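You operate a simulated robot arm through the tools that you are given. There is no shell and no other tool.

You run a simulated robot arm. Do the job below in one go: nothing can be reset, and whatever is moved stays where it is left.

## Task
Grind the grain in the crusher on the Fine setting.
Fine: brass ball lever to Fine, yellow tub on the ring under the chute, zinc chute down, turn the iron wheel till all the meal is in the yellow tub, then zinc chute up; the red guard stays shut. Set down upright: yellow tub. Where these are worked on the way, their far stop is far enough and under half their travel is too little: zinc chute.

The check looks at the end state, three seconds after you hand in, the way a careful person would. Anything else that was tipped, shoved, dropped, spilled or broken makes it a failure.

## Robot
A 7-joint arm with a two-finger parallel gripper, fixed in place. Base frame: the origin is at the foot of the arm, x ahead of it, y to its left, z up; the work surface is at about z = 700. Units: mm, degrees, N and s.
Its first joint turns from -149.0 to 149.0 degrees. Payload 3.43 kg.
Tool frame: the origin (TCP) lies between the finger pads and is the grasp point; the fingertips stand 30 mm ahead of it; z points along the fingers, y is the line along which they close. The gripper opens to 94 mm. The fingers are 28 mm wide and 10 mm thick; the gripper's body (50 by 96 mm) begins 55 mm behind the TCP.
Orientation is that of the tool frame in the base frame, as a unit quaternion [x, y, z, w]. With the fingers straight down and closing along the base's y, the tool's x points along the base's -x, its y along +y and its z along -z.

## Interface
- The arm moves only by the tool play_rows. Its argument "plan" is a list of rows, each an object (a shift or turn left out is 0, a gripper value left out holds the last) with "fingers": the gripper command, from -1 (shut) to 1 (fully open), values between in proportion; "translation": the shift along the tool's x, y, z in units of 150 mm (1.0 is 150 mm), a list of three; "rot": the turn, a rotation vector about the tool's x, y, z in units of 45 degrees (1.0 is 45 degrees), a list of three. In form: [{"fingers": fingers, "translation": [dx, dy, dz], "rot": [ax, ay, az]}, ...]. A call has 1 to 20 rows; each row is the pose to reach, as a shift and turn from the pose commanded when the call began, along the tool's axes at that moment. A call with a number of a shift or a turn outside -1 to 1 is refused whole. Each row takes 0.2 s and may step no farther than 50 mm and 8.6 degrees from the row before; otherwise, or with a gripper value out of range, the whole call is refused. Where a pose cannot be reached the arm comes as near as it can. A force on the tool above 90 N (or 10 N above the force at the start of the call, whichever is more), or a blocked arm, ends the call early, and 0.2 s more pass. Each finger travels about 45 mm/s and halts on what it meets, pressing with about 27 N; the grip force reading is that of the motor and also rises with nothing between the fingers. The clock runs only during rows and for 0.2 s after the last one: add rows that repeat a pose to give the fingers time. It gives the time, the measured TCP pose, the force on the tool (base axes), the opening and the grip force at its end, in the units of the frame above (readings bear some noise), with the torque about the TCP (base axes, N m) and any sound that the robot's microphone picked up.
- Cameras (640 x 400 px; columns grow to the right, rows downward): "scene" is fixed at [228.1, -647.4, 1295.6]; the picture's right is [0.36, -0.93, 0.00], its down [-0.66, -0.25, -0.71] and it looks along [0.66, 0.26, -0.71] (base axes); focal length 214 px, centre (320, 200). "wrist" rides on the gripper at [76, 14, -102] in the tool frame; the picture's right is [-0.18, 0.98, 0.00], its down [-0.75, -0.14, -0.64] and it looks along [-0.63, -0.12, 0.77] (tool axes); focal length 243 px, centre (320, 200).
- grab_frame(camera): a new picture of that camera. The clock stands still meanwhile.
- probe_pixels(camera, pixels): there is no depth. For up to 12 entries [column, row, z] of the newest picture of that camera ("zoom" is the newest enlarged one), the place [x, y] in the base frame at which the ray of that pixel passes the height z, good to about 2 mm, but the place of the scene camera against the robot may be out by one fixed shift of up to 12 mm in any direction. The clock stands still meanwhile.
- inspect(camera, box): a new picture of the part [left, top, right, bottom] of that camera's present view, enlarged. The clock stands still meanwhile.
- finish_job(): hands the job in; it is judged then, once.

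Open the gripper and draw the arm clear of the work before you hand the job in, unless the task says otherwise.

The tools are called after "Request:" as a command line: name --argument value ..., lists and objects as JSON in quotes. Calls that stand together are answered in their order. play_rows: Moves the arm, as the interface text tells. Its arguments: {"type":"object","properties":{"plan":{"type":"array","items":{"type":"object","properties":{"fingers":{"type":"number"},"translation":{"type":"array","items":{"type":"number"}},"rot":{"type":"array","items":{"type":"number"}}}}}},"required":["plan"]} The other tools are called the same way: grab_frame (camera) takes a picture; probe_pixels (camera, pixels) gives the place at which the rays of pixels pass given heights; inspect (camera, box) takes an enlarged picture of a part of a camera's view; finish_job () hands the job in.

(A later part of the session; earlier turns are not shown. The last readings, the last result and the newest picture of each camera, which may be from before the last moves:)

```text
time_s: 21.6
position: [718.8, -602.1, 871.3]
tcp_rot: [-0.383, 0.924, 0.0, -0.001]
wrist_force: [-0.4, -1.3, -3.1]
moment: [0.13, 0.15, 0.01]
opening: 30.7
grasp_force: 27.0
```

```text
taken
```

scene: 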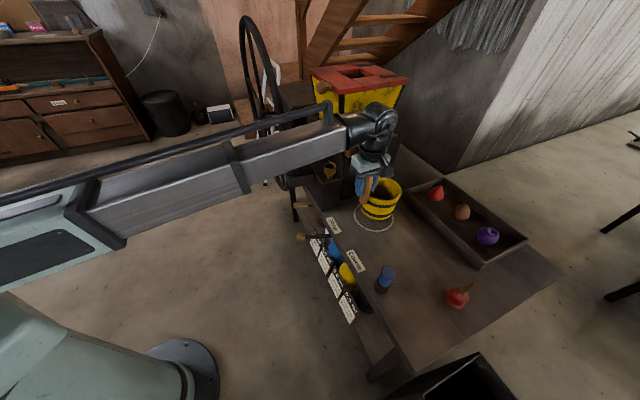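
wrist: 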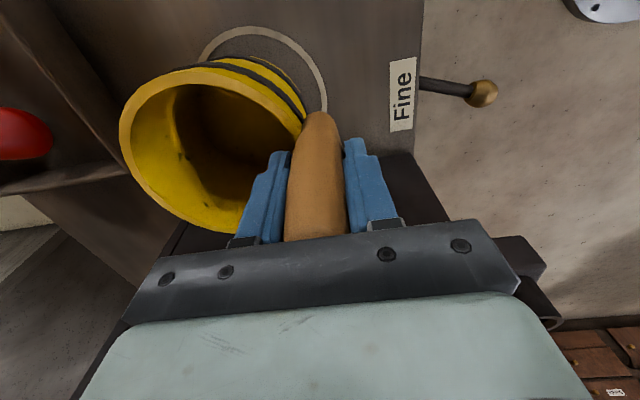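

I enlarge the ring arc and tub base in both views to measure the ring's centre and the tub's base.

Request:
inspect --camera "scene" --box '[325, 150, 435, 250]'

Request:
inspect --camera "wrist" --box '[170, 10, 360, 130]'

```text
4.00 times, centred on (380, 200) of scene
```

zoom: 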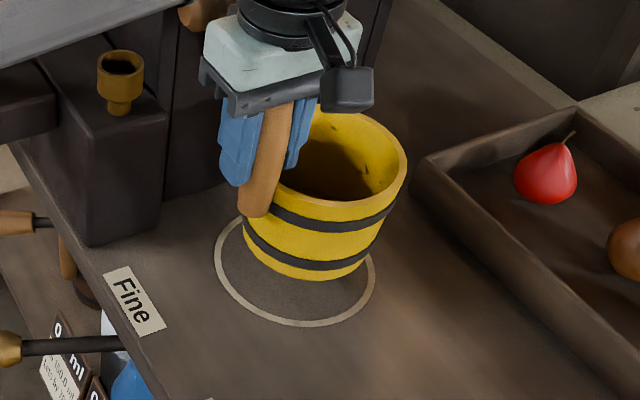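

```text
3.33 times, centred on (265, 70) of wrist
```

zoom: 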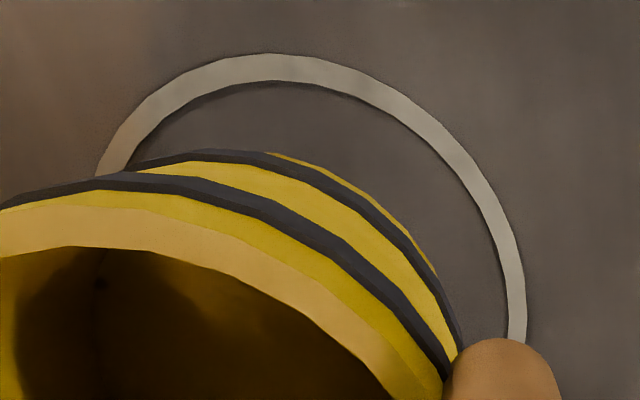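

I probe points on the outer edge of the ring arc at z 700, and on the tub's lowest visible edge at about z 741.

Request:
probe_pixels --camera "zoom" --pixels '[[97, 172, 700], [130, 118, 700], [180, 77, 700], [230, 57, 700], [275, 53, 700], [330, 65, 700], [400, 101, 700], [450, 147, 700], [495, 213, 700], [520, 275, 700], [527, 340, 700]]'

Request:
probe_pixels --camera "zoom" --pixels '[[265, 152, 741], [300, 160, 741], [340, 178, 741], [380, 205, 741], [410, 235, 741], [436, 274, 741], [200, 151, 745], [150, 160, 745]]'

```text
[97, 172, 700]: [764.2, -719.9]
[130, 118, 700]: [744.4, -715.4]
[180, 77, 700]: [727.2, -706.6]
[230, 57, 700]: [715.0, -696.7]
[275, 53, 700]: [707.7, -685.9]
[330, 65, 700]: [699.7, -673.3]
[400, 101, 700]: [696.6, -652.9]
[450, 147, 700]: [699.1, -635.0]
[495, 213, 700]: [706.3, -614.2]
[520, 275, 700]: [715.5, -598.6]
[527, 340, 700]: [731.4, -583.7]
```

```text
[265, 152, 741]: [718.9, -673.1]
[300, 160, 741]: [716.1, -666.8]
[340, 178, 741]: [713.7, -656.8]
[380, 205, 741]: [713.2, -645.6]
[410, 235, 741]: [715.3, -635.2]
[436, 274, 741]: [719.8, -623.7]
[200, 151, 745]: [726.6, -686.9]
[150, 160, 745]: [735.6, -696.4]
```

The ring's centre fits to about (769,-647) and the tub's base to (764,-648), so a nudge of about 5 mm in x centres it. I shift and lower it by the 40.5 mm it was lifted.

Request:
play_rows --plan '[{"fingers": -1, "translation": [-0.033, -0.019, 0]}, {"translation": [-0.033, -0.019, 0.08]}, {"translation": [-0.033, -0.019, 0.16]}, {"translation": [-0.033, -0.019, 0.22]}, {"translation": [-0.033, -0.019, 0.25]}, {"translation": [-0.033, -0.019, 0.268]}, {"translation": [-0.033, -0.019, 0.268]}]'

Request:
grab_frame --camera "wrist"

Request:
inspect --camera "scene" --box '[325, 150, 435, 250]'

```text
time_s: 23.2
position: [724.0, -599.1, 830.1]
tcp_rot: [-0.383, 0.924, -0.001, 0.0]
wrist_force: [0.3, 0.0, 5.4]
moment: [-0.01, -0.01, 0.06]
opening: 31.0
grasp_force: 26.5
```

```text
taken
```

wrist: 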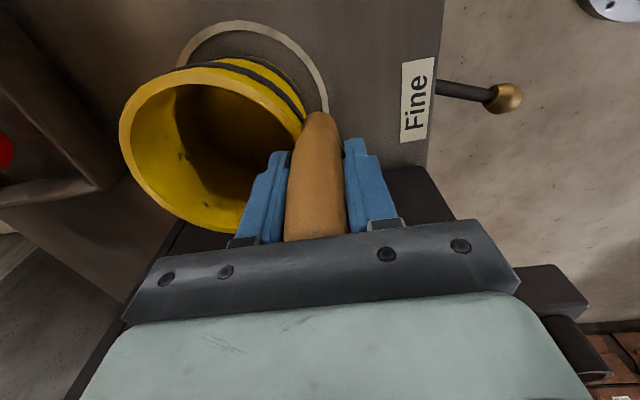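

```text
4.00 times, centred on (380, 200) of scene
```

zoom: 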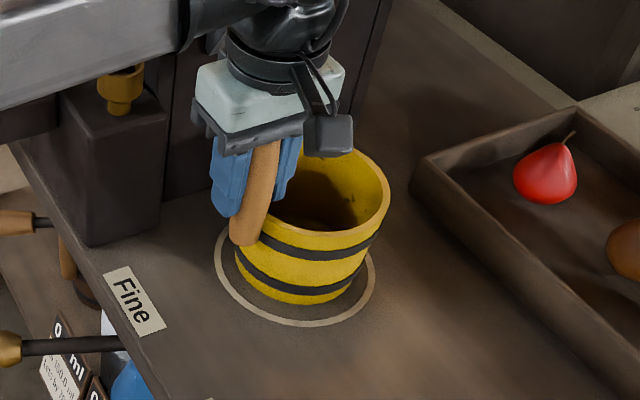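

The tub stands inside the ring with an even margin. I release the handle and rise straight up.

Request:
play_rows --plan '[{"fingers": 1}, {"fingers": 1}, {"fingers": 1}, {"fingers": 1}, {"fingers": 1, "translation": [0, 0, -0.2]}, {"translation": [0, 0, -0.45]}, {"translation": [0, 0, -0.7]}]'

Request:
grab_frame --camera "wrist"

Request:
inspect --camera "scene" --box '[325, 130, 435, 250]'

```text
time_s: 24.8
position: [724.8, -599.7, 935.3]
tcp_rot: [-0.384, 0.923, 0.0, 0.0]
wrist_force: [0.4, 0.7, 0.2]
moment: [-0.01, 0.02, -0.01]
opening: 93.8
grasp_force: 0.1
```

```text
taken
```

wrist: 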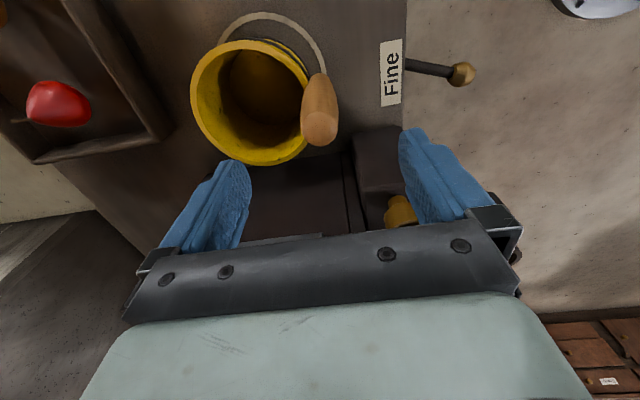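

```text
3.33 times, centred on (380, 190) of scene
```

zoom: 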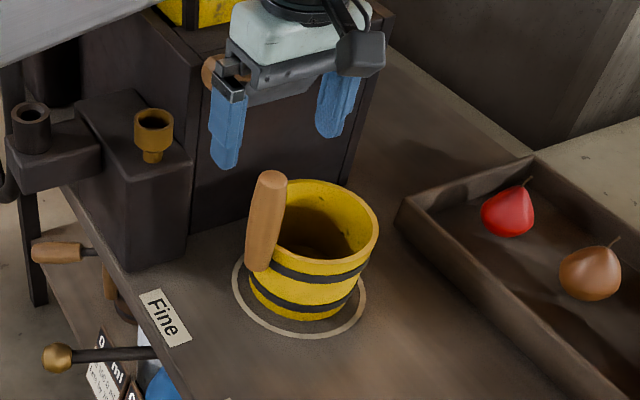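

The tub stands upright in the ring, well released. Next I back off along the crusher's front to look at the zinc chute and its knob.

Request:
play_rows --plan '[{"fingers": 1, "translation": [0.15, -0.07, -0.17]}, {"translation": [0.31, -0.14, -0.33]}, {"translation": [0.46, -0.21, -0.5]}, {"translation": [0.618, -0.285, -0.667]}]'

Request:
grab_frame --camera "wrist"

Request:
grab_frame --camera "scene"

```text
time_s: 25.8
position: [686.9, -695.1, 1034.8]
tcp_rot: [-0.384, 0.924, 0.001, 0.0]
wrist_force: [-0.1, -0.8, 0.3]
moment: [0.05, 0.01, -0.01]
opening: 93.8
grasp_force: 0.1
```

```text
taken
```

wrist: 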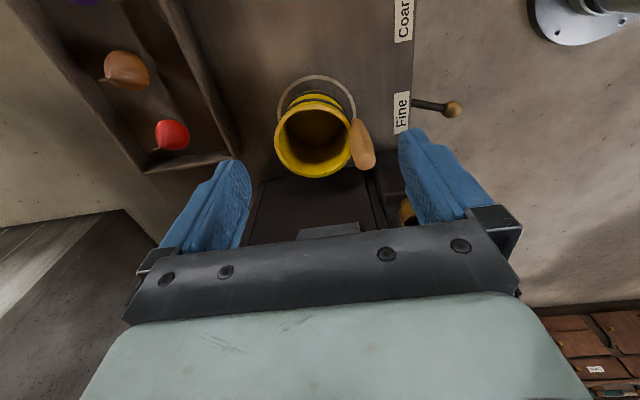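

```text
taken
```

scene: 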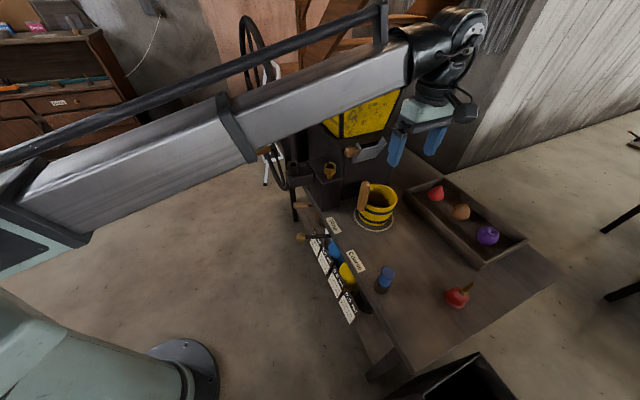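

The palm hides the chute at (330,228). I tilt the tool forward by about 30° so that the camera looks more level at the crusher's face.

Request:
play_rows --plan '[{"fingers": 1, "rot": [0, -0.18, 0]}, {"rot": [0, -0.36, 0]}, {"rot": [0, -0.54, 0]}, {"rot": [0, -0.7, 0]}]'

Request:
grab_frame --camera "wrist"

Request:
inspect --camera "wrist" --box '[200, 60, 480, 240]'

```text
time_s: 26.8
position: [687.9, -694.9, 1036.0]
tcp_rot: [-0.369, 0.889, 0.105, 0.252]
wrist_force: [-1.0, 0.6, 0.2]
moment: [0.01, 0.0, -0.04]
opening: 93.9
grasp_force: 0.1
```

```text
taken
```

wrist: 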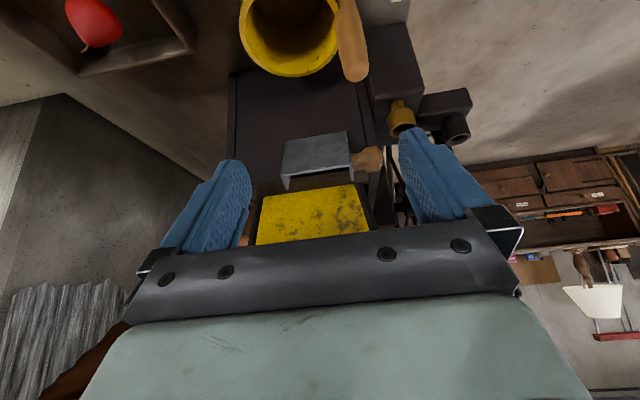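

```text
2.22 times, centred on (340, 150) of wrist
```

zoom: 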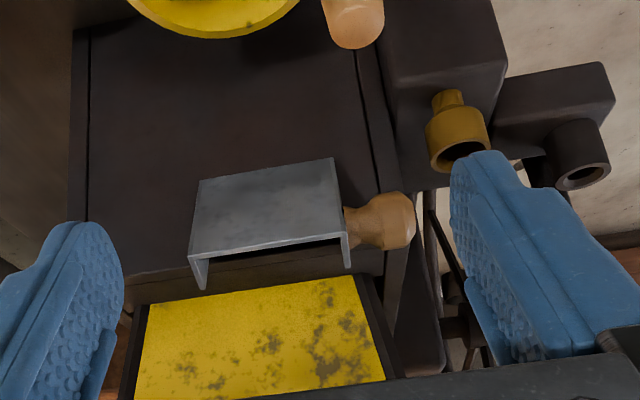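

This view shows the chute plate, its top edge at zoom row 245, its hinge side at row 165, and the knob at (385,220). I probe its features in the wrist zoom and in the scene to place them.

Request:
probe_pixels --camera "zoom" --pixels '[[390, 220, 960], [390, 220, 940], [390, 220, 920], [340, 222, 940], [333, 162, 900], [333, 162, 860], [198, 182, 900], [198, 182, 860], [190, 253, 960], [190, 253, 940], [348, 235, 960], [348, 235, 940]]'

Request:
inspect --camera "scene" --box '[325, 120, 415, 190]'

```text
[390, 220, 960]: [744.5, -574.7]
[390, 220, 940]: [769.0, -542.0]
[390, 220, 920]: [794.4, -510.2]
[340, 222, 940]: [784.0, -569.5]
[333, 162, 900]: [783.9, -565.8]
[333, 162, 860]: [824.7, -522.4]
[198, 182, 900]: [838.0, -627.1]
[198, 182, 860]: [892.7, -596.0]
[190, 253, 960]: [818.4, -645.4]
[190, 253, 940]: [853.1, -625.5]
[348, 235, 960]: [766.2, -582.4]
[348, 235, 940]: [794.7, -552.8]
```

```text
5.71 times, centred on (370, 155) of scene
```

zoom: 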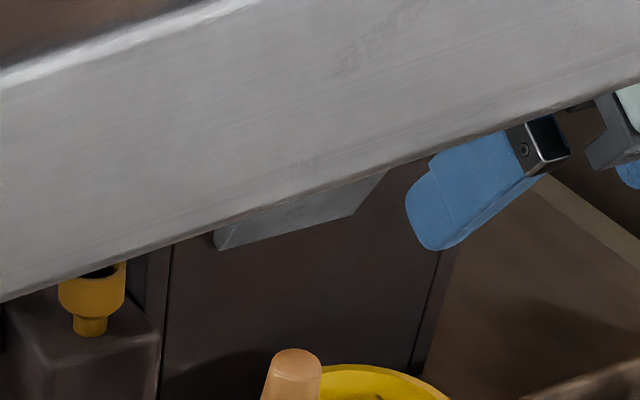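

Triangulation puts the knob at about (773,-537,937), the hinge edge at (812,-535,872), and the chute leaning out about 20°. I level the tool, then tilt it sideways so that the fingers point towards the crusher, above and below the knob, staging clear of the front.

Request:
play_rows --plan '[{"fingers": 1, "rot": [0, 0.18, 0]}, {"rot": [0, 0.36, 0]}, {"rot": [0, 0.54, 0]}, {"rot": [0, 0.7, 0]}]'

Request:
play_rows --plan '[{"fingers": 1, "translation": [-0.08, 0.077, 0.0], "rot": [0.167, 0, 0]}, {"translation": [-0.16, 0.154, 0.1], "rot": [0.333, 0, 0]}, {"translation": [-0.24, 0.23, 0.2], "rot": [0.5, 0, 0]}, {"translation": [-0.32, 0.307, 0.3], "rot": [0.667, 0, 0]}, {"translation": [-0.4, 0.384, 0.4], "rot": [0.833, 0, 0]}, {"translation": [-0.482, 0.461, 0.507], "rot": [1.0, 0, 0]}]'

Request:
grab_frame --camera "wrist"

Request:
grab_frame --camera "scene"

```text
time_s: 27.8
position: [688.2, -695.1, 1034.3]
tcp_rot: [-0.383, 0.924, -0.001, 0.0]
wrist_force: [1.0, 0.7, -0.5]
moment: [-0.01, -0.02, 0.0]
opening: 94.1
grasp_force: 0.0
```

```text
time_s: 29.2
position: [692.1, -593.0, 959.1]
tcp_rot: [-0.353, 0.854, -0.354, 0.147]
wrist_force: [-0.3, 0.3, 0.4]
moment: [0.0, 0.03, -0.03]
opening: 93.9
grasp_force: 0.1
```

```text
taken
```

wrist: 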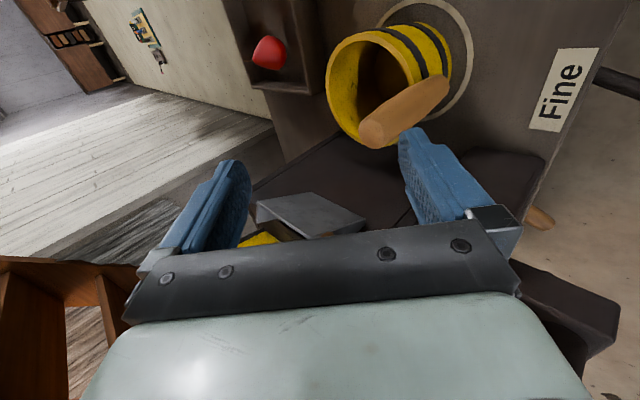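

```text
taken
```

scene: 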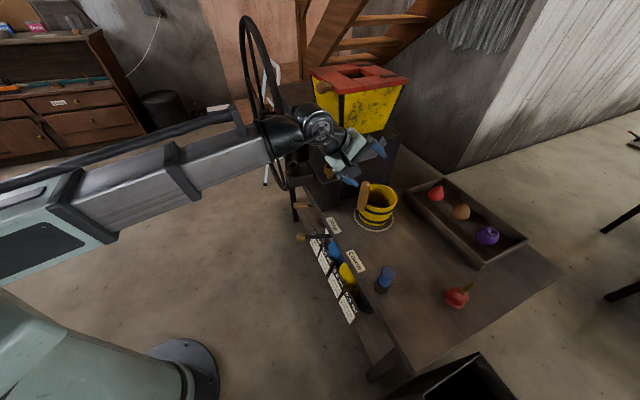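

The chute shows between the fingers at (310,210). I tilt a further 35° about the tool's x so that the fingers point nearly level into the crusher side.

Request:
play_rows --plan '[{"fingers": 1, "rot": [0.167, 0, 0]}, {"rot": [0.333, 0, 0]}, {"rot": [0.5, 0, 0]}, {"rot": [0.667, 0, 0]}, {"rot": [0.778, 0, 0]}]'

Request:
grab_frame --camera "wrist"

Request:
inspect --camera "scene" --box '[280, 80, 440, 220]'

```text
time_s: 30.4
position: [690.3, -595.7, 959.2]
tcp_rot: [-0.294, 0.707, -0.594, 0.247]
wrist_force: [-0.3, 0.5, 0.0]
moment: [0.0, -0.05, -0.03]
opening: 94.1
grasp_force: 0.0
```

```text
taken
```

wrist: 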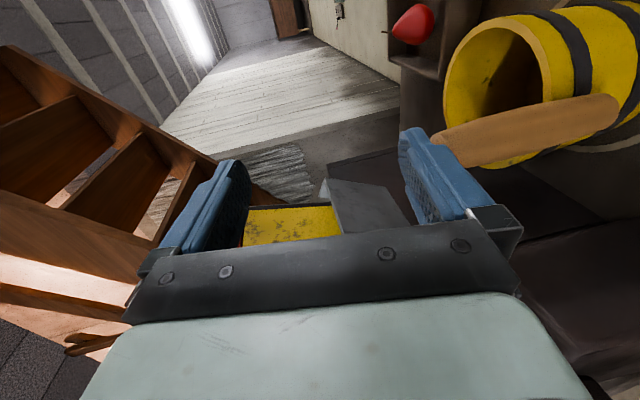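

```text
2.86 times, centred on (360, 150) of scene
```

zoom: 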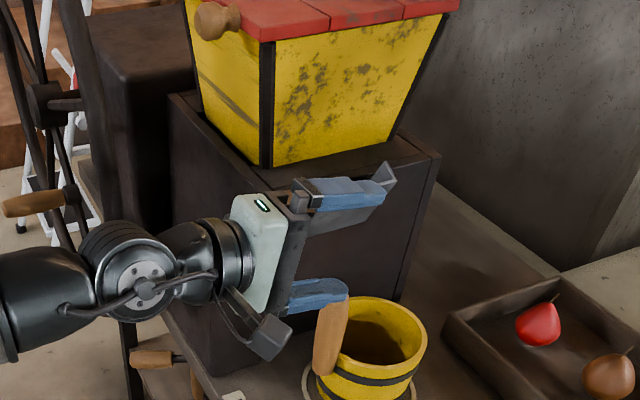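

The fingers now point nearly level. I narrow them to about 60 mm and move along the face towards the knob, stopping about 45 mm short to check.

Request:
play_rows --plan '[{"fingers": 0.28, "translation": [0, 0.06, 0]}, {"translation": [-0.1, 0.125, -0.003]}, {"translation": [-0.2, 0.125, -0.006]}, {"translation": [-0.3, 0.125, -0.008]}, {"translation": [-0.37, 0.125, -0.01]}]'

Request:
grab_frame --camera "wrist"

Request:
inspect --camera "scene" --box '[280, 80, 440, 220]'

```text
time_s: 31.6
position: [727.0, -551.9, 940.4]
tcp_rot: [-0.293, 0.708, -0.593, 0.246]
wrist_force: [0.2, -0.1, 0.3]
moment: [-0.01, 0.02, 0.02]
opening: 60.1
grasp_force: 0.0
```

```text
taken
```

wrist: 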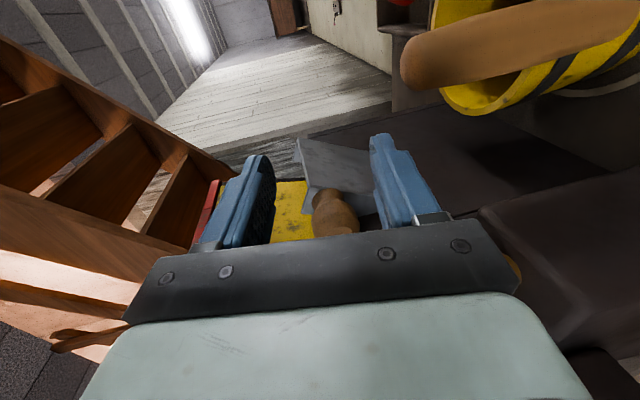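

```text
2.86 times, centred on (360, 150) of scene
```

zoom: 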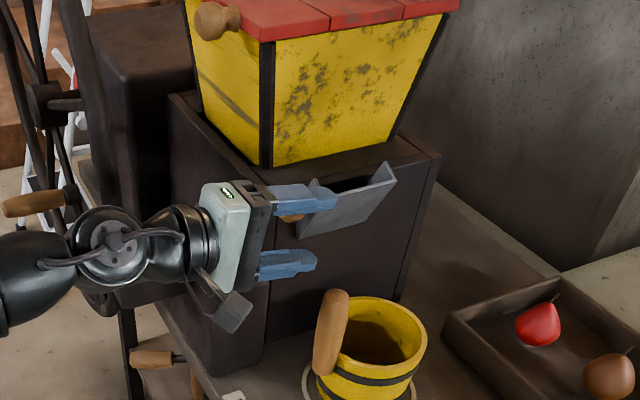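

The knob shows between the fingers at about (338,212). I enlarge it to fix its position.

Request:
inspect --camera "wrist" --box '[240, 120, 440, 250]'

```text
3.08 times, centred on (340, 185) of wrist
```

zoom: 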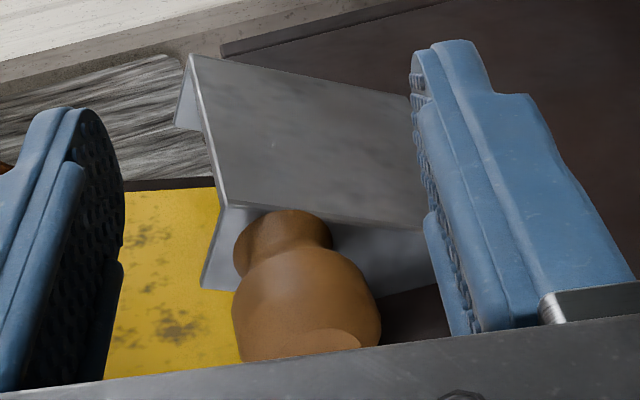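

The knob's centre solves to (773,-536,935), i.e. 43 mm ahead along -x of the tool and well centred between the fingers. I move in by that amount.

Request:
play_rows --plan '[{"fingers": 0.28, "translation": [-0.1, 0.005, 0.01]}, {"translation": [-0.19, 0.008, 0.02]}, {"translation": [-0.28, 0.01, 0.027]}]'

Request:
inspect --camera "wrist" --box '[220, 120, 440, 250]'

Request:
inspect --camera "scene" --box '[290, 100, 410, 210]'

```text
time_s: 32.4
position: [761.4, -524.8, 938.8]
tcp_rot: [-0.293, 0.708, -0.594, 0.245]
wrist_force: [0.0, -0.4, 0.8]
moment: [0.0, -0.01, -0.01]
opening: 60.3
grasp_force: 0.1
```

```text
2.91 times, centred on (330, 185) of wrist
```

zoom: 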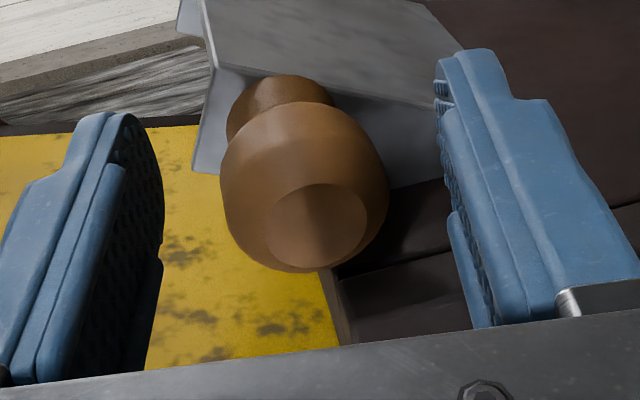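

```text
3.64 times, centred on (350, 155) of scene
```

zoom: 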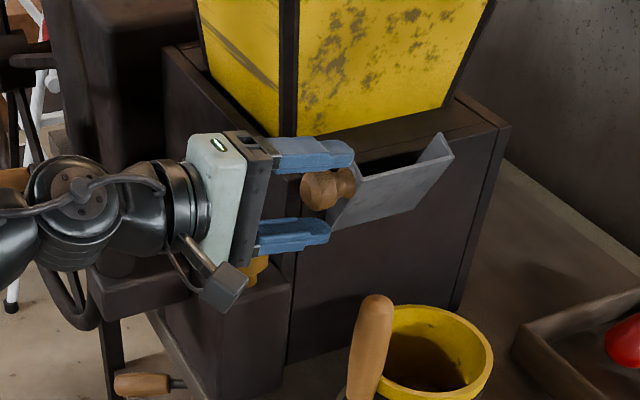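

The knob (about 33 mm thick) sits between the pads. I narrow the fingers to about 42 mm and swing it outward and down along the arc about the hinge, first to about 20° above level.

Request:
play_rows --plan '[{"fingers": -0.1}, {"fingers": -0.1, "translation": [-0.01, 0.01, 0]}, {"translation": [0.02, 0.045, 0.008]}, {"translation": [0.073, 0.092, 0.016]}, {"translation": [0.115, 0.135, 0.024]}, {"translation": [0.155, 0.181, 0.031]}, {"translation": [0.185, 0.235, 0.04]}, {"translation": [0.211, 0.286, 0.05]}]'

Request:
inspect --camera "wrist" --box '[200, 100, 460, 250]'

Request:
inspect --camera "scene" --box '[290, 100, 410, 210]'

```text
time_s: 34.2
position: [738.1, -547.6, 895.9]
tcp_rot: [-0.294, 0.708, -0.594, 0.245]
wrist_force: [0.5, -0.3, -0.2]
moment: [-0.01, 0.01, 0.02]
opening: 42.2
grasp_force: 0.6
```

```text
2.46 times, centred on (330, 175) of wrist
```

zoom: 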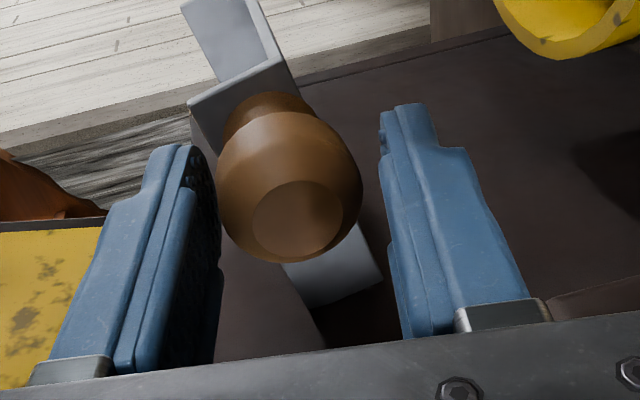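

```text
3.64 times, centred on (350, 155) of scene
```

zoom: 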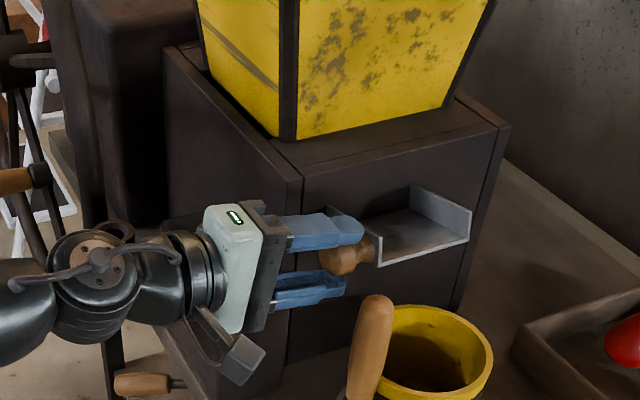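

The chute swings easily and is near level now. I continue down the arc in small steps, watching for the stop.

Request:
play_rows --plan '[{"fingers": -0.1, "translation": [0.015, 0.06, 0.01]}, {"translation": [0.026, 0.117, 0.021]}, {"translation": [0.024, 0.177, 0.031]}, {"translation": [0.02, 0.237, 0.041]}]'

Request:
inspect --camera "wrist" --box '[200, 100, 460, 250]'

Request:
inspect --camera "scene" --box '[290, 100, 410, 210]'

```text
time_s: 35.2
position: [734.2, -548.2, 857.3]
tcp_rot: [-0.293, 0.708, -0.594, 0.246]
wrist_force: [-0.2, -0.2, 0.4]
moment: [-0.02, 0.01, 0.0]
opening: 42.4
grasp_force: 0.3
```

```text
2.46 times, centred on (330, 175) of wrist
```

zoom: 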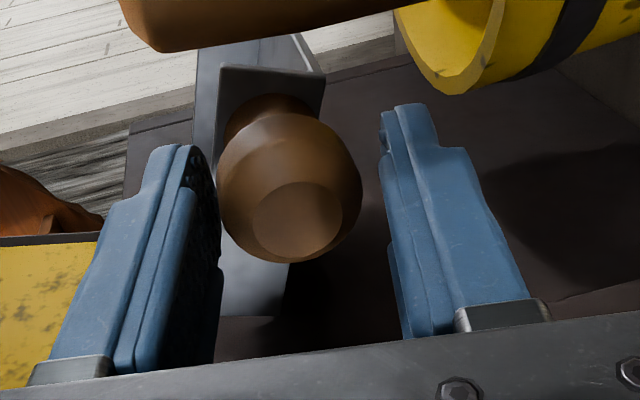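

```text
3.64 times, centred on (350, 155) of scene
```

zoom: 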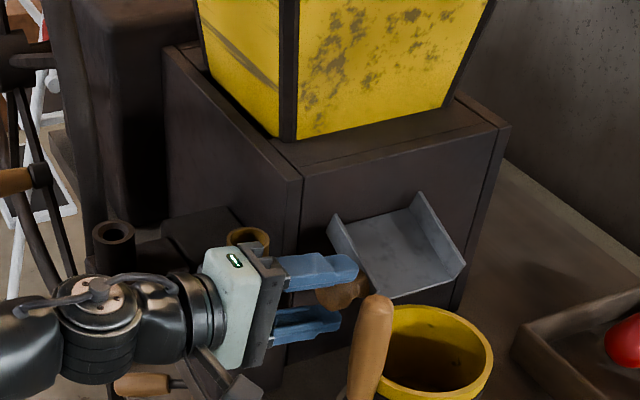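

The chute now slopes down towards the tub and still moves freely. I go on in small steps to find its stop.

Request:
play_rows --plan '[{"fingers": -0.1, "translation": [-0.015, 0.057, 0.01]}, {"translation": [-0.036, 0.114, 0.02]}, {"translation": [-0.068, 0.165, 0.029]}, {"translation": [-0.101, 0.215, 0.038]}]'

Request:
inspect --camera "wrist" --box '[200, 100, 460, 250]'

Request:
inspect --camera "scene" --box '[290, 100, 410, 210]'

```text
time_s: 36.0
position: [737.1, -547.3, 846.3]
tcp_rot: [-0.286, 0.707, -0.599, 0.246]
wrist_force: [-7.6, 0.9, 30.6]
moment: [-0.83, -0.93, 0.08]
opening: 59.2
grasp_force: 15.0
stopped in row 3: the force on the tool passed its limit at 106 N (the readings are from after the stop); the commanded pose is now the measured one
```

```text
2.46 times, centred on (330, 175) of wrist
```

zoom: 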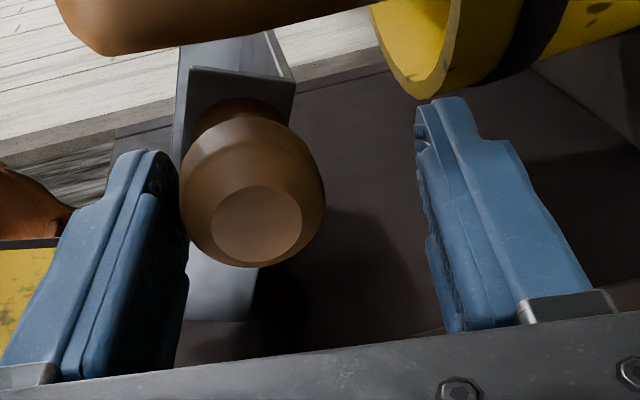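

```text
3.64 times, centred on (350, 155) of scene
```

zoom: 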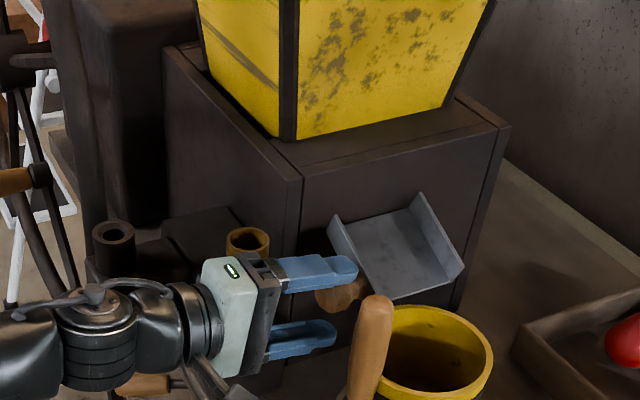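

The force rose sharply and the chute did not move further, so it is at its down stop. I ease off upwards, then withdraw straight back along the tool axis.

Request:
play_rows --plan '[{"fingers": 0.35, "translation": [0, -0.05, 0]}, {"translation": [0, -0.06, 0]}, {"translation": [0, -0.06, -0.1]}, {"translation": [0, -0.06, -0.3]}, {"translation": [0, -0.06, -0.5]}, {"translation": [0, -0.06, -0.65]}]'

Request:
grab_frame --camera "wrist"

Request:
grab_frame --camera "scene"

```text
time_s: 37.4
position: [670.8, -481.7, 867.9]
tcp_rot: [-0.288, 0.706, -0.598, 0.246]
wrist_force: [0.5, -0.3, 0.0]
moment: [0.02, -0.01, 0.03]
opening: 63.5
grasp_force: 0.2
```

```text
taken
```

wrist: 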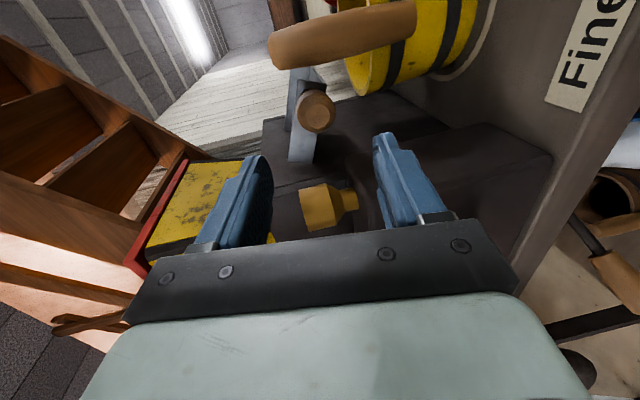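

```text
taken
```

scene: 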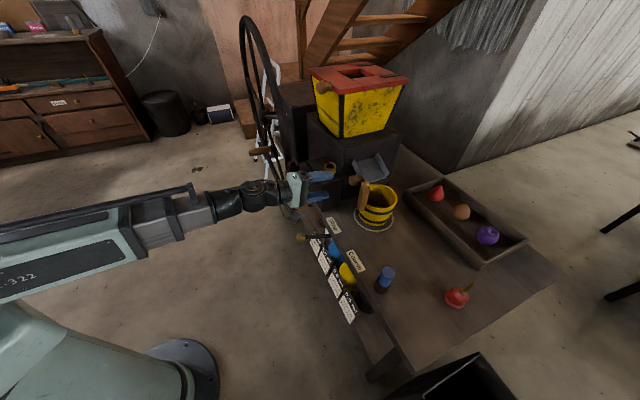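

The chute now hangs down over the tub and the gripper is clear. I retreat further back and up to look at the wheel and its wooden crank handle.

Request:
play_rows --plan '[{"fingers": 1, "translation": [0, -0.08, -0.25]}, {"translation": [0, -0.16, -0.5]}, {"translation": [0, -0.24, -0.75]}, {"translation": [0, -0.3, -0.98]}]'

Request:
play_rows --plan '[{"fingers": 1, "translation": [-0.15, -0.05, -0.2]}, {"translation": [-0.3, -0.1, -0.4]}, {"translation": [-0.5, -0.15, -0.6]}, {"translation": [-0.7, -0.2, -0.75]}]'

Request:
grab_frame --camera "wrist"

Request:
grab_frame --camera "scene"

```text
time_s: 38.4
position: [619.0, -408.4, 930.8]
tcp_rot: [-0.288, 0.707, -0.598, 0.245]
wrist_force: [-0.6, -0.1, -0.7]
moment: [0.03, -0.02, -0.01]
opening: 94.1
grasp_force: 0.0
out of reach, approached as far as the arm can: row 3, 4
```

```text
time_s: 39.4
position: [676.6, -278.8, 980.6]
tcp_rot: [-0.287, 0.707, -0.598, 0.246]
wrist_force: [-0.3, 0.0, -0.6]
moment: [-0.03, -0.01, -0.01]
opening: 93.9
grasp_force: 0.1
out of reach, approached as far as the arm can: row 1, 2, 3, 4
```

```text
taken
```

wrist: 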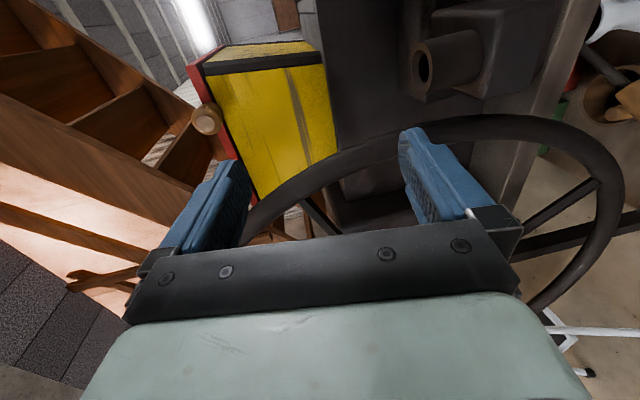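

```text
taken
```

scene: 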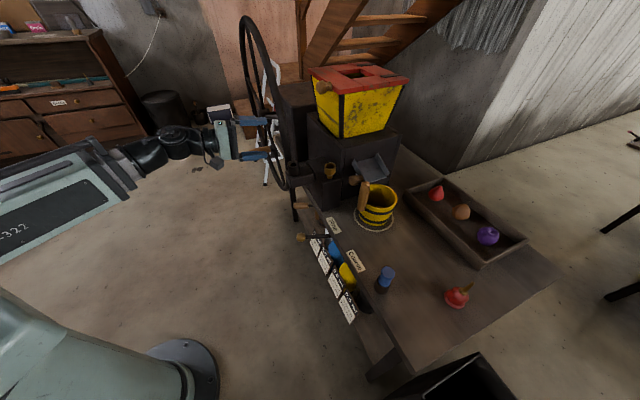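

The wheel rim fills the view, but the arm cannot draw back further in this pose. I return the tool to vertical, away from the wheel, so I can turn it to face the wheel squarely.

Request:
play_rows --plan '[{"fingers": 1, "translation": [0.032, -0.055, -0.072], "rot": [-0.167, 0, 0]}, {"translation": [0.063, -0.111, -0.145], "rot": [-0.333, 0, 0]}, {"translation": [0.095, -0.167, -0.217], "rot": [-0.5, 0, 0]}, {"translation": [0.127, -0.222, -0.29], "rot": [-0.667, 0, 0]}, {"translation": [0.158, -0.278, -0.362], "rot": [-0.833, 0, 0]}, {"translation": [0.19, -0.333, -0.435], "rot": [-1.0, 0, 0]}]'

Request:
play_rows --plan '[{"fingers": 1, "rot": [-0.167, 0, 0]}, {"rot": [-0.333, 0, 0]}, {"rot": [-0.5, 0, 0]}, {"rot": [-0.667, 0, 0]}, {"rot": [-0.79, 0, 0]}]'

Request:
grab_frame --camera "scene"

```text
time_s: 40.8
position: [619.9, -262.7, 1041.9]
tcp_rot: [-0.36, 0.882, -0.281, 0.117]
wrist_force: [0.1, -0.1, -0.3]
moment: [0.0, -0.03, 0.0]
opening: 93.9
grasp_force: 0.1
```

```text
time_s: 42.0
position: [620.9, -263.3, 1041.4]
tcp_rot: [-0.378, 0.926, 0.002, 0.001]
wrist_force: [-0.5, 0.4, 0.0]
moment: [-0.02, -0.03, 0.0]
opening: 93.8
grasp_force: 0.0
```

```text
taken
```

scene: 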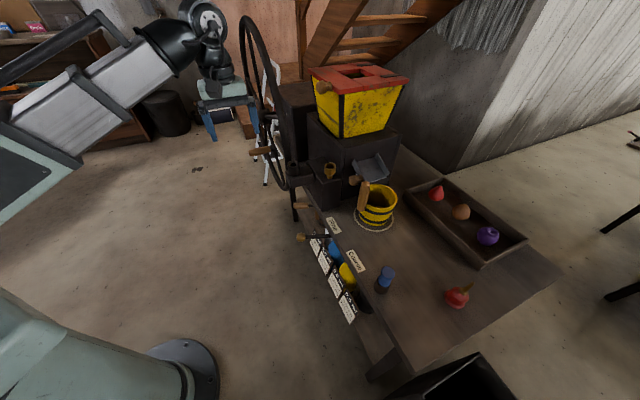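

The tool is vertical again in free space. I yaw it by 90° in two calls while drifting to the left, to face the wheel.

Request:
play_rows --plan '[{"fingers": 1, "translation": [-0.023, 0.1, 0], "rot": [0, 0, 0.167]}, {"translation": [-0.045, 0.2, 0], "rot": [0, 0, 0.333]}, {"translation": [-0.068, 0.3, 0], "rot": [0, 0, 0.5]}, {"translation": [-0.09, 0.4, 0], "rot": [0, 0, 0.667]}, {"translation": [-0.113, 0.5, 0], "rot": [0, 0, 0.833]}, {"translation": [-0.135, 0.615, 0], "rot": [0, 0, 1.0]}]'

Request:
play_rows --plan '[{"fingers": 1, "translation": [0, 0.05, 0], "rot": [0, 0, 0.167]}, {"translation": [0, 0.1, 0], "rot": [0, 0, 0.333]}, {"translation": [0, 0.15, 0], "rot": [0, 0, 0.5]}, {"translation": [0, 0.2, 0], "rot": [0, 0, 0.667]}, {"translation": [0, 0.25, 0], "rot": [0, 0, 0.833]}, {"translation": [0, 0.3, 0], "rot": [0, 0, 1.0]}]'

Request:
grab_frame --camera "wrist"

```text
time_s: 43.4
position: [569.7, -181.2, 1041.3]
tcp_rot: [0.006, 1.0, 0.002, 0.0]
wrist_force: [-0.7, -0.7, -0.5]
moment: [0.0, 0.01, 0.02]
opening: 94.1
grasp_force: 0.1
```

```text
time_s: 44.8
position: [571.1, -137.0, 1042.3]
tcp_rot: [0.388, 0.922, 0.002, 0.001]
wrist_force: [0.4, 0.6, 0.8]
moment: [0.0, -0.03, -0.05]
opening: 93.8
grasp_force: 0.0
```

```text
taken
```

wrist: 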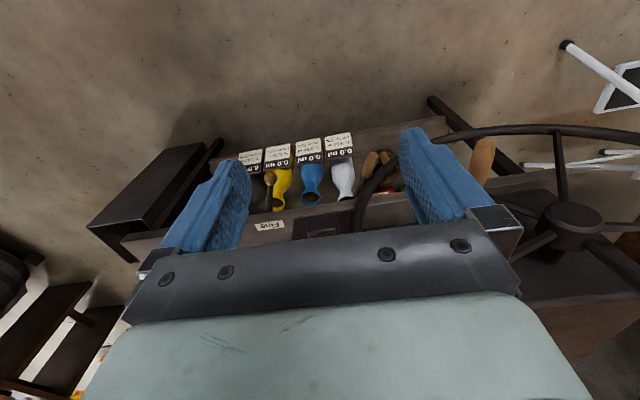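

The hub shows at (572,225) with the wooden crank handle near (483,160). I tilt the tool forward 45° and shift along the wheel so the camera faces it.

Request:
play_rows --plan '[{"fingers": 1, "translation": [0, 0.1, 0.0], "rot": [0, -0.167, 0]}, {"translation": [0, 0.2, 0.0], "rot": [0, -0.333, 0]}, {"translation": [0, 0.3, 0.1], "rot": [0, -0.5, 0]}, {"translation": [0, 0.4, 0.15], "rot": [0, -0.667, 0]}, {"translation": [0, 0.5, 0.2], "rot": [0, -0.833, 0]}, {"translation": [0, 0.6, 0.2], "rot": [0, -1.0, 0]}]'

Request:
grab_frame --camera "wrist"

Request:
grab_frame --camera "scene"

```text
time_s: 46.2
position: [634.0, -73.8, 1013.1]
tcp_rot: [0.358, 0.851, -0.147, 0.354]
wrist_force: [0.5, 0.5, -0.1]
moment: [0.0, -0.02, 0.0]
opening: 94.1
grasp_force: 0.0
```

```text
taken
```

wrist: 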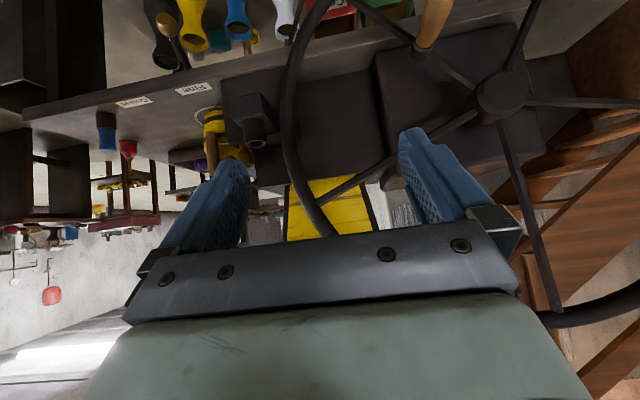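

```text
taken
```

scene: 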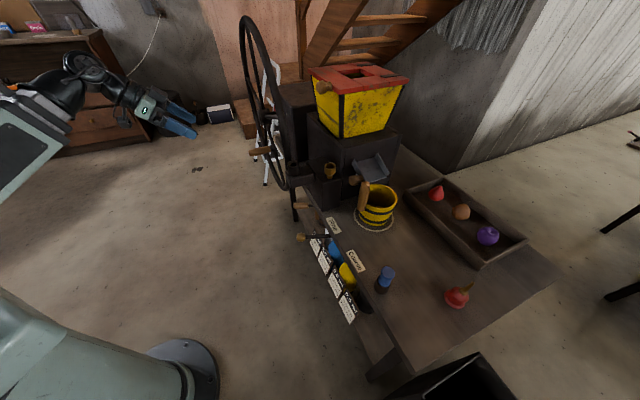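

This face-on view puts the hub at about (989,-75,880) and the handle's root at (922,-136,775), so the crank radius is about 138 mm. I test whether the far side of the crank circle can be reached, moving first along the wheel in front of it.

Request:
play_rows --plan '[{"fingers": 1, "translation": [0, 0.25, 0], "rot": [0, -0.111, 0]}, {"translation": [0, 0.5, 0], "rot": [0, -0.222, 0]}, {"translation": [0, 0.75, 0], "rot": [0, -0.333, 0]}, {"translation": [0, 1.0, 0], "rot": [0, -0.444, 0]}]'

Request:
grab_frame --camera "wrist"

Request:
grab_frame --camera "scene"

```text
time_s: 47.2
position: [741.4, 30.6, 1012.7]
tcp_rot: [0.327, 0.777, -0.206, 0.496]
wrist_force: [-0.1, -0.4, -0.1]
moment: [0.0, -0.01, 0.02]
opening: 93.9
grasp_force: 0.1
```

```text
taken
```

wrist: 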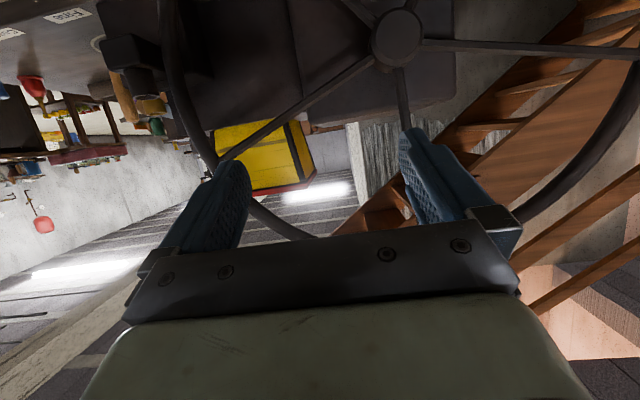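

```text
taken
```

scene: 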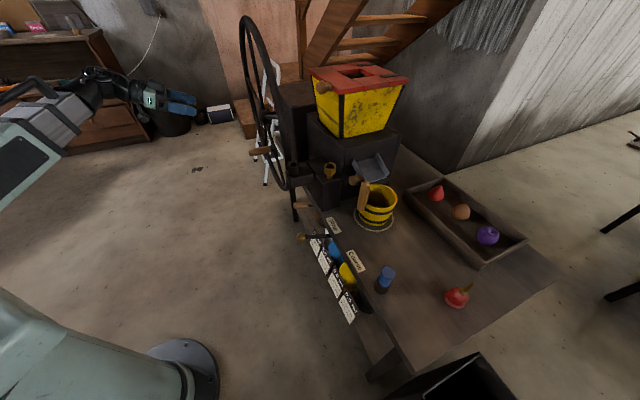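

The hub is confirmed near (985,-68,878). I continue the reach test to the far side of the circle at the same distance in front of the wheel.

Request:
play_rows --plan '[{"fingers": 1, "translation": [0.05, 0.25, 0]}, {"translation": [0.1, 0.5, 0]}, {"translation": [0.2, 0.75, 0]}, {"translation": [0.3, 1.0, 0]}]'

Request:
play_rows --plan '[{"fingers": 1, "translation": [0.05, 0.25, 0]}, {"translation": [0.1, 0.5, 0]}, {"translation": [0.2, 0.72, 0]}]'

Request:
play_rows --plan '[{"fingers": 1, "translation": [-0.1, 0, 0.215]}, {"translation": [-0.2, 0, 0.43]}, {"translation": [-0.3, 0, 0.645]}, {"translation": [-0.42, 0, 0.9]}]'

Request:
grab_frame --camera "wrist"

```text
time_s: 48.2
position: [835.5, 150.1, 970.9]
tcp_rot: [0.327, 0.778, -0.206, 0.495]
wrist_force: [-0.8, 0.2, 0.5]
moment: [-0.01, 0.01, -0.01]
opening: 94.1
grasp_force: 0.1
```

```text
time_s: 49.0
position: [904.0, 234.2, 944.7]
tcp_rot: [0.328, 0.777, -0.206, 0.496]
wrist_force: [-0.6, -0.5, -0.9]
moment: [-0.01, -0.02, 0.0]
opening: 93.9
grasp_force: 0.1
```

```text
time_s: 50.0
position: [1012.2, 129.4, 946.6]
tcp_rot: [0.327, 0.778, -0.205, 0.497]
wrist_force: [-0.2, -0.4, 0.6]
moment: [0.0, 0.04, 0.01]
opening: 93.9
grasp_force: 0.0
```

```text
taken
```

wrist: 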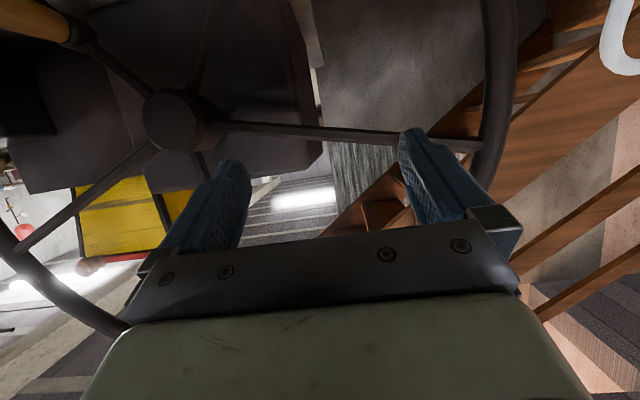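

The arm reached (1012,129,947) without limit. I test the true far point of the crank circle near z 880 and 60 mm closer to the wheel, where nothing is in the way.

Request:
play_rows --plan '[{"fingers": 1, "translation": [0.08, -0.006, 0.18]}, {"translation": [0.155, -0.012, 0.365]}, {"translation": [0.23, -0.018, 0.547]}]'

Request:
grab_frame --camera "wrist"

Request:
grab_frame --camera "scene"

```text
time_s: 50.8
position: [1048.0, 83.6, 879.2]
tcp_rot: [0.328, 0.778, -0.206, 0.495]
wrist_force: [0.1, -0.3, 0.3]
moment: [0.01, 0.01, 0.03]
opening: 93.9
grasp_force: 0.0
```

```text
taken
```

wrist: 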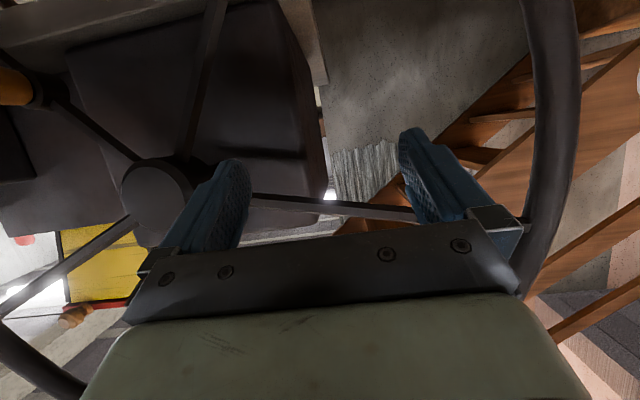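

```text
taken
```

scene: 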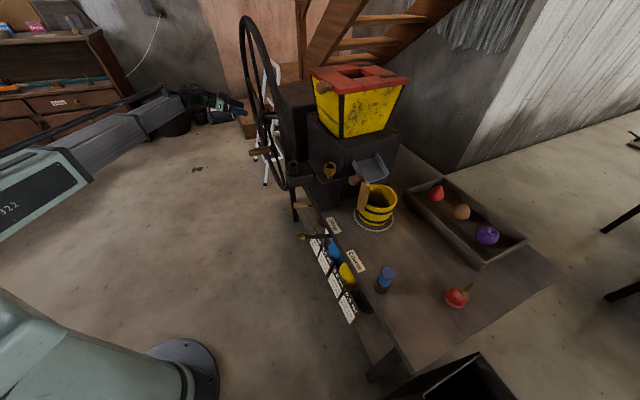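

The far point is reachable, so full turns should be possible. I retract and move in front of the crank handle, near (A 599, z 790), staying about 70 mm short of its tip, to look at it.

Request:
play_rows --plan '[{"fingers": 1, "translation": [0.12, 0.01, -0.26]}, {"translation": [0.24, 0.023, -0.52]}]'

Request:
play_rows --plan '[{"fingers": 1, "translation": [0, -0.25, 0]}, {"translation": [0, -0.5, 0]}, {"translation": [0, -0.75, 0]}, {"translation": [0, -1.0, 0]}]'

Request:
play_rows --plan '[{"fingers": 1, "translation": [0.05, -0.2, 0]}, {"translation": [0.15, -0.4, 0]}, {"translation": [0.3, -0.55, 0]}]'

Request:
grab_frame --camera "wrist"

Request:
grab_frame --camera "scene"

```text
time_s: 51.4
position: [991.8, 145.8, 880.1]
tcp_rot: [0.328, 0.777, -0.206, 0.495]
wrist_force: [0.0, 0.1, -0.2]
moment: [-0.04, -0.02, -0.03]
opening: 94.1
grasp_force: 0.0
```

```text
time_s: 52.4
position: [885.0, 41.9, 881.7]
tcp_rot: [0.328, 0.778, -0.207, 0.495]
wrist_force: [-0.2, 0.2, 0.1]
moment: [0.03, -0.03, -0.01]
opening: 93.7
grasp_force: 0.1
```

```text
time_s: 53.2
position: [813.7, -0.6, 839.2]
tcp_rot: [0.328, 0.777, -0.206, 0.495]
wrist_force: [1.0, 0.1, -0.8]
moment: [0.0, -0.02, -0.01]
opening: 93.9
grasp_force: 0.1
```

```text
taken
```

wrist: 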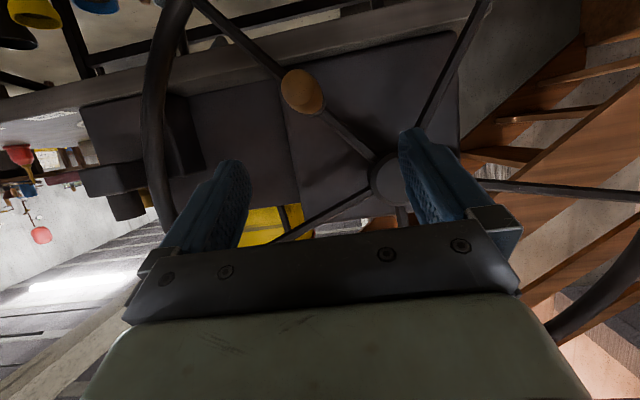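

```text
taken
```

scene: 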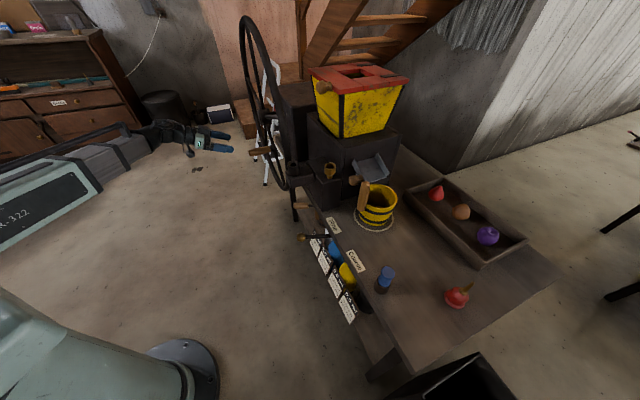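

The handle now shows end-on at (300,92), the hub at (390,182). I enlarge to measure them.

Request:
inspect --camera "wrist" --box '[240, 40, 440, 210]'

```text
2.35 times, centred on (340, 125) of wrist
```

zoom: 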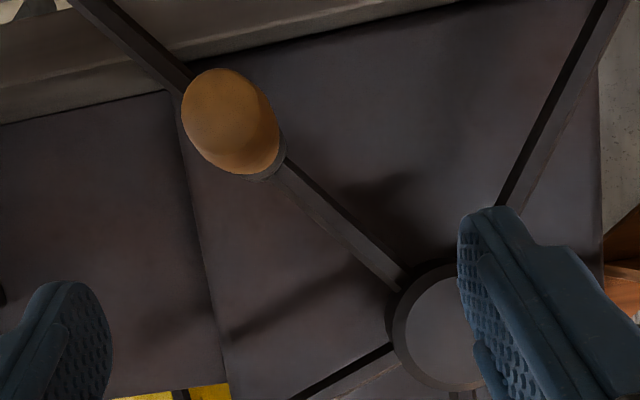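

The handle axis is at about A 595, z 775 and the hub at A 682, z 877, giving a crank radius of about 135 mm. I drop to the handle's height and then advance over it with open fingers.

Request:
play_rows --plan '[{"fingers": 1, "translation": [0.13, -0.015, 0.06]}, {"translation": [0.26, -0.03, 0.12]}, {"translation": [0.387, -0.047, 0.18]}]'

Request:
play_rows --plan '[{"fingers": 1, "translation": [-0.08, -0.008, 0.17]}, {"translation": [-0.13, -0.012, 0.28]}]'

Request:
grab_frame --camera "wrist"

Request:
inspect --camera "scene" --box '[180, 90, 310, 200]'

```text
time_s: 54.0
position: [806.6, -7.5, 775.6]
tcp_rot: [0.328, 0.777, -0.207, 0.495]
wrist_force: [-0.8, 0.0, -0.3]
moment: [0.02, 0.0, 0.01]
opening: 93.9
grasp_force: 0.0
```

```text
time_s: 54.6
position: [837.2, -41.6, 776.2]
tcp_rot: [0.327, 0.778, -0.206, 0.496]
wrist_force: [0.0, -0.5, 0.0]
moment: [0.02, 0.01, 0.0]
opening: 94.1
grasp_force: 0.1
```

```text
taken
```

wrist: 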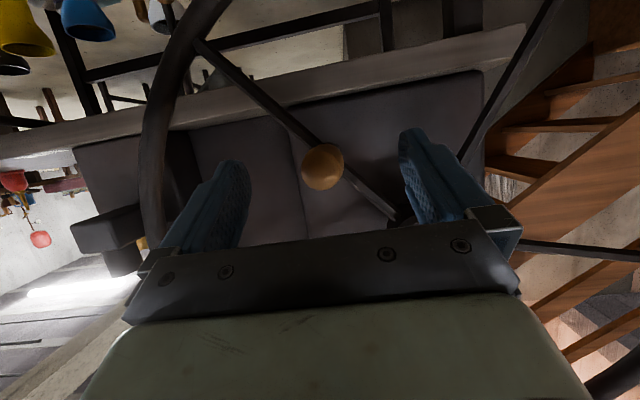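

```text
3.64 times, centred on (245, 145) of scene
```

zoom: 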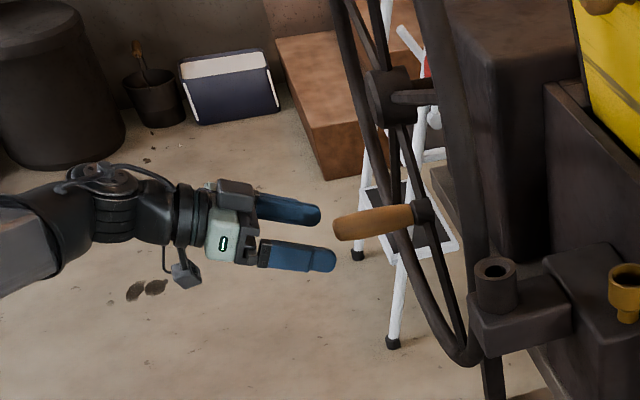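

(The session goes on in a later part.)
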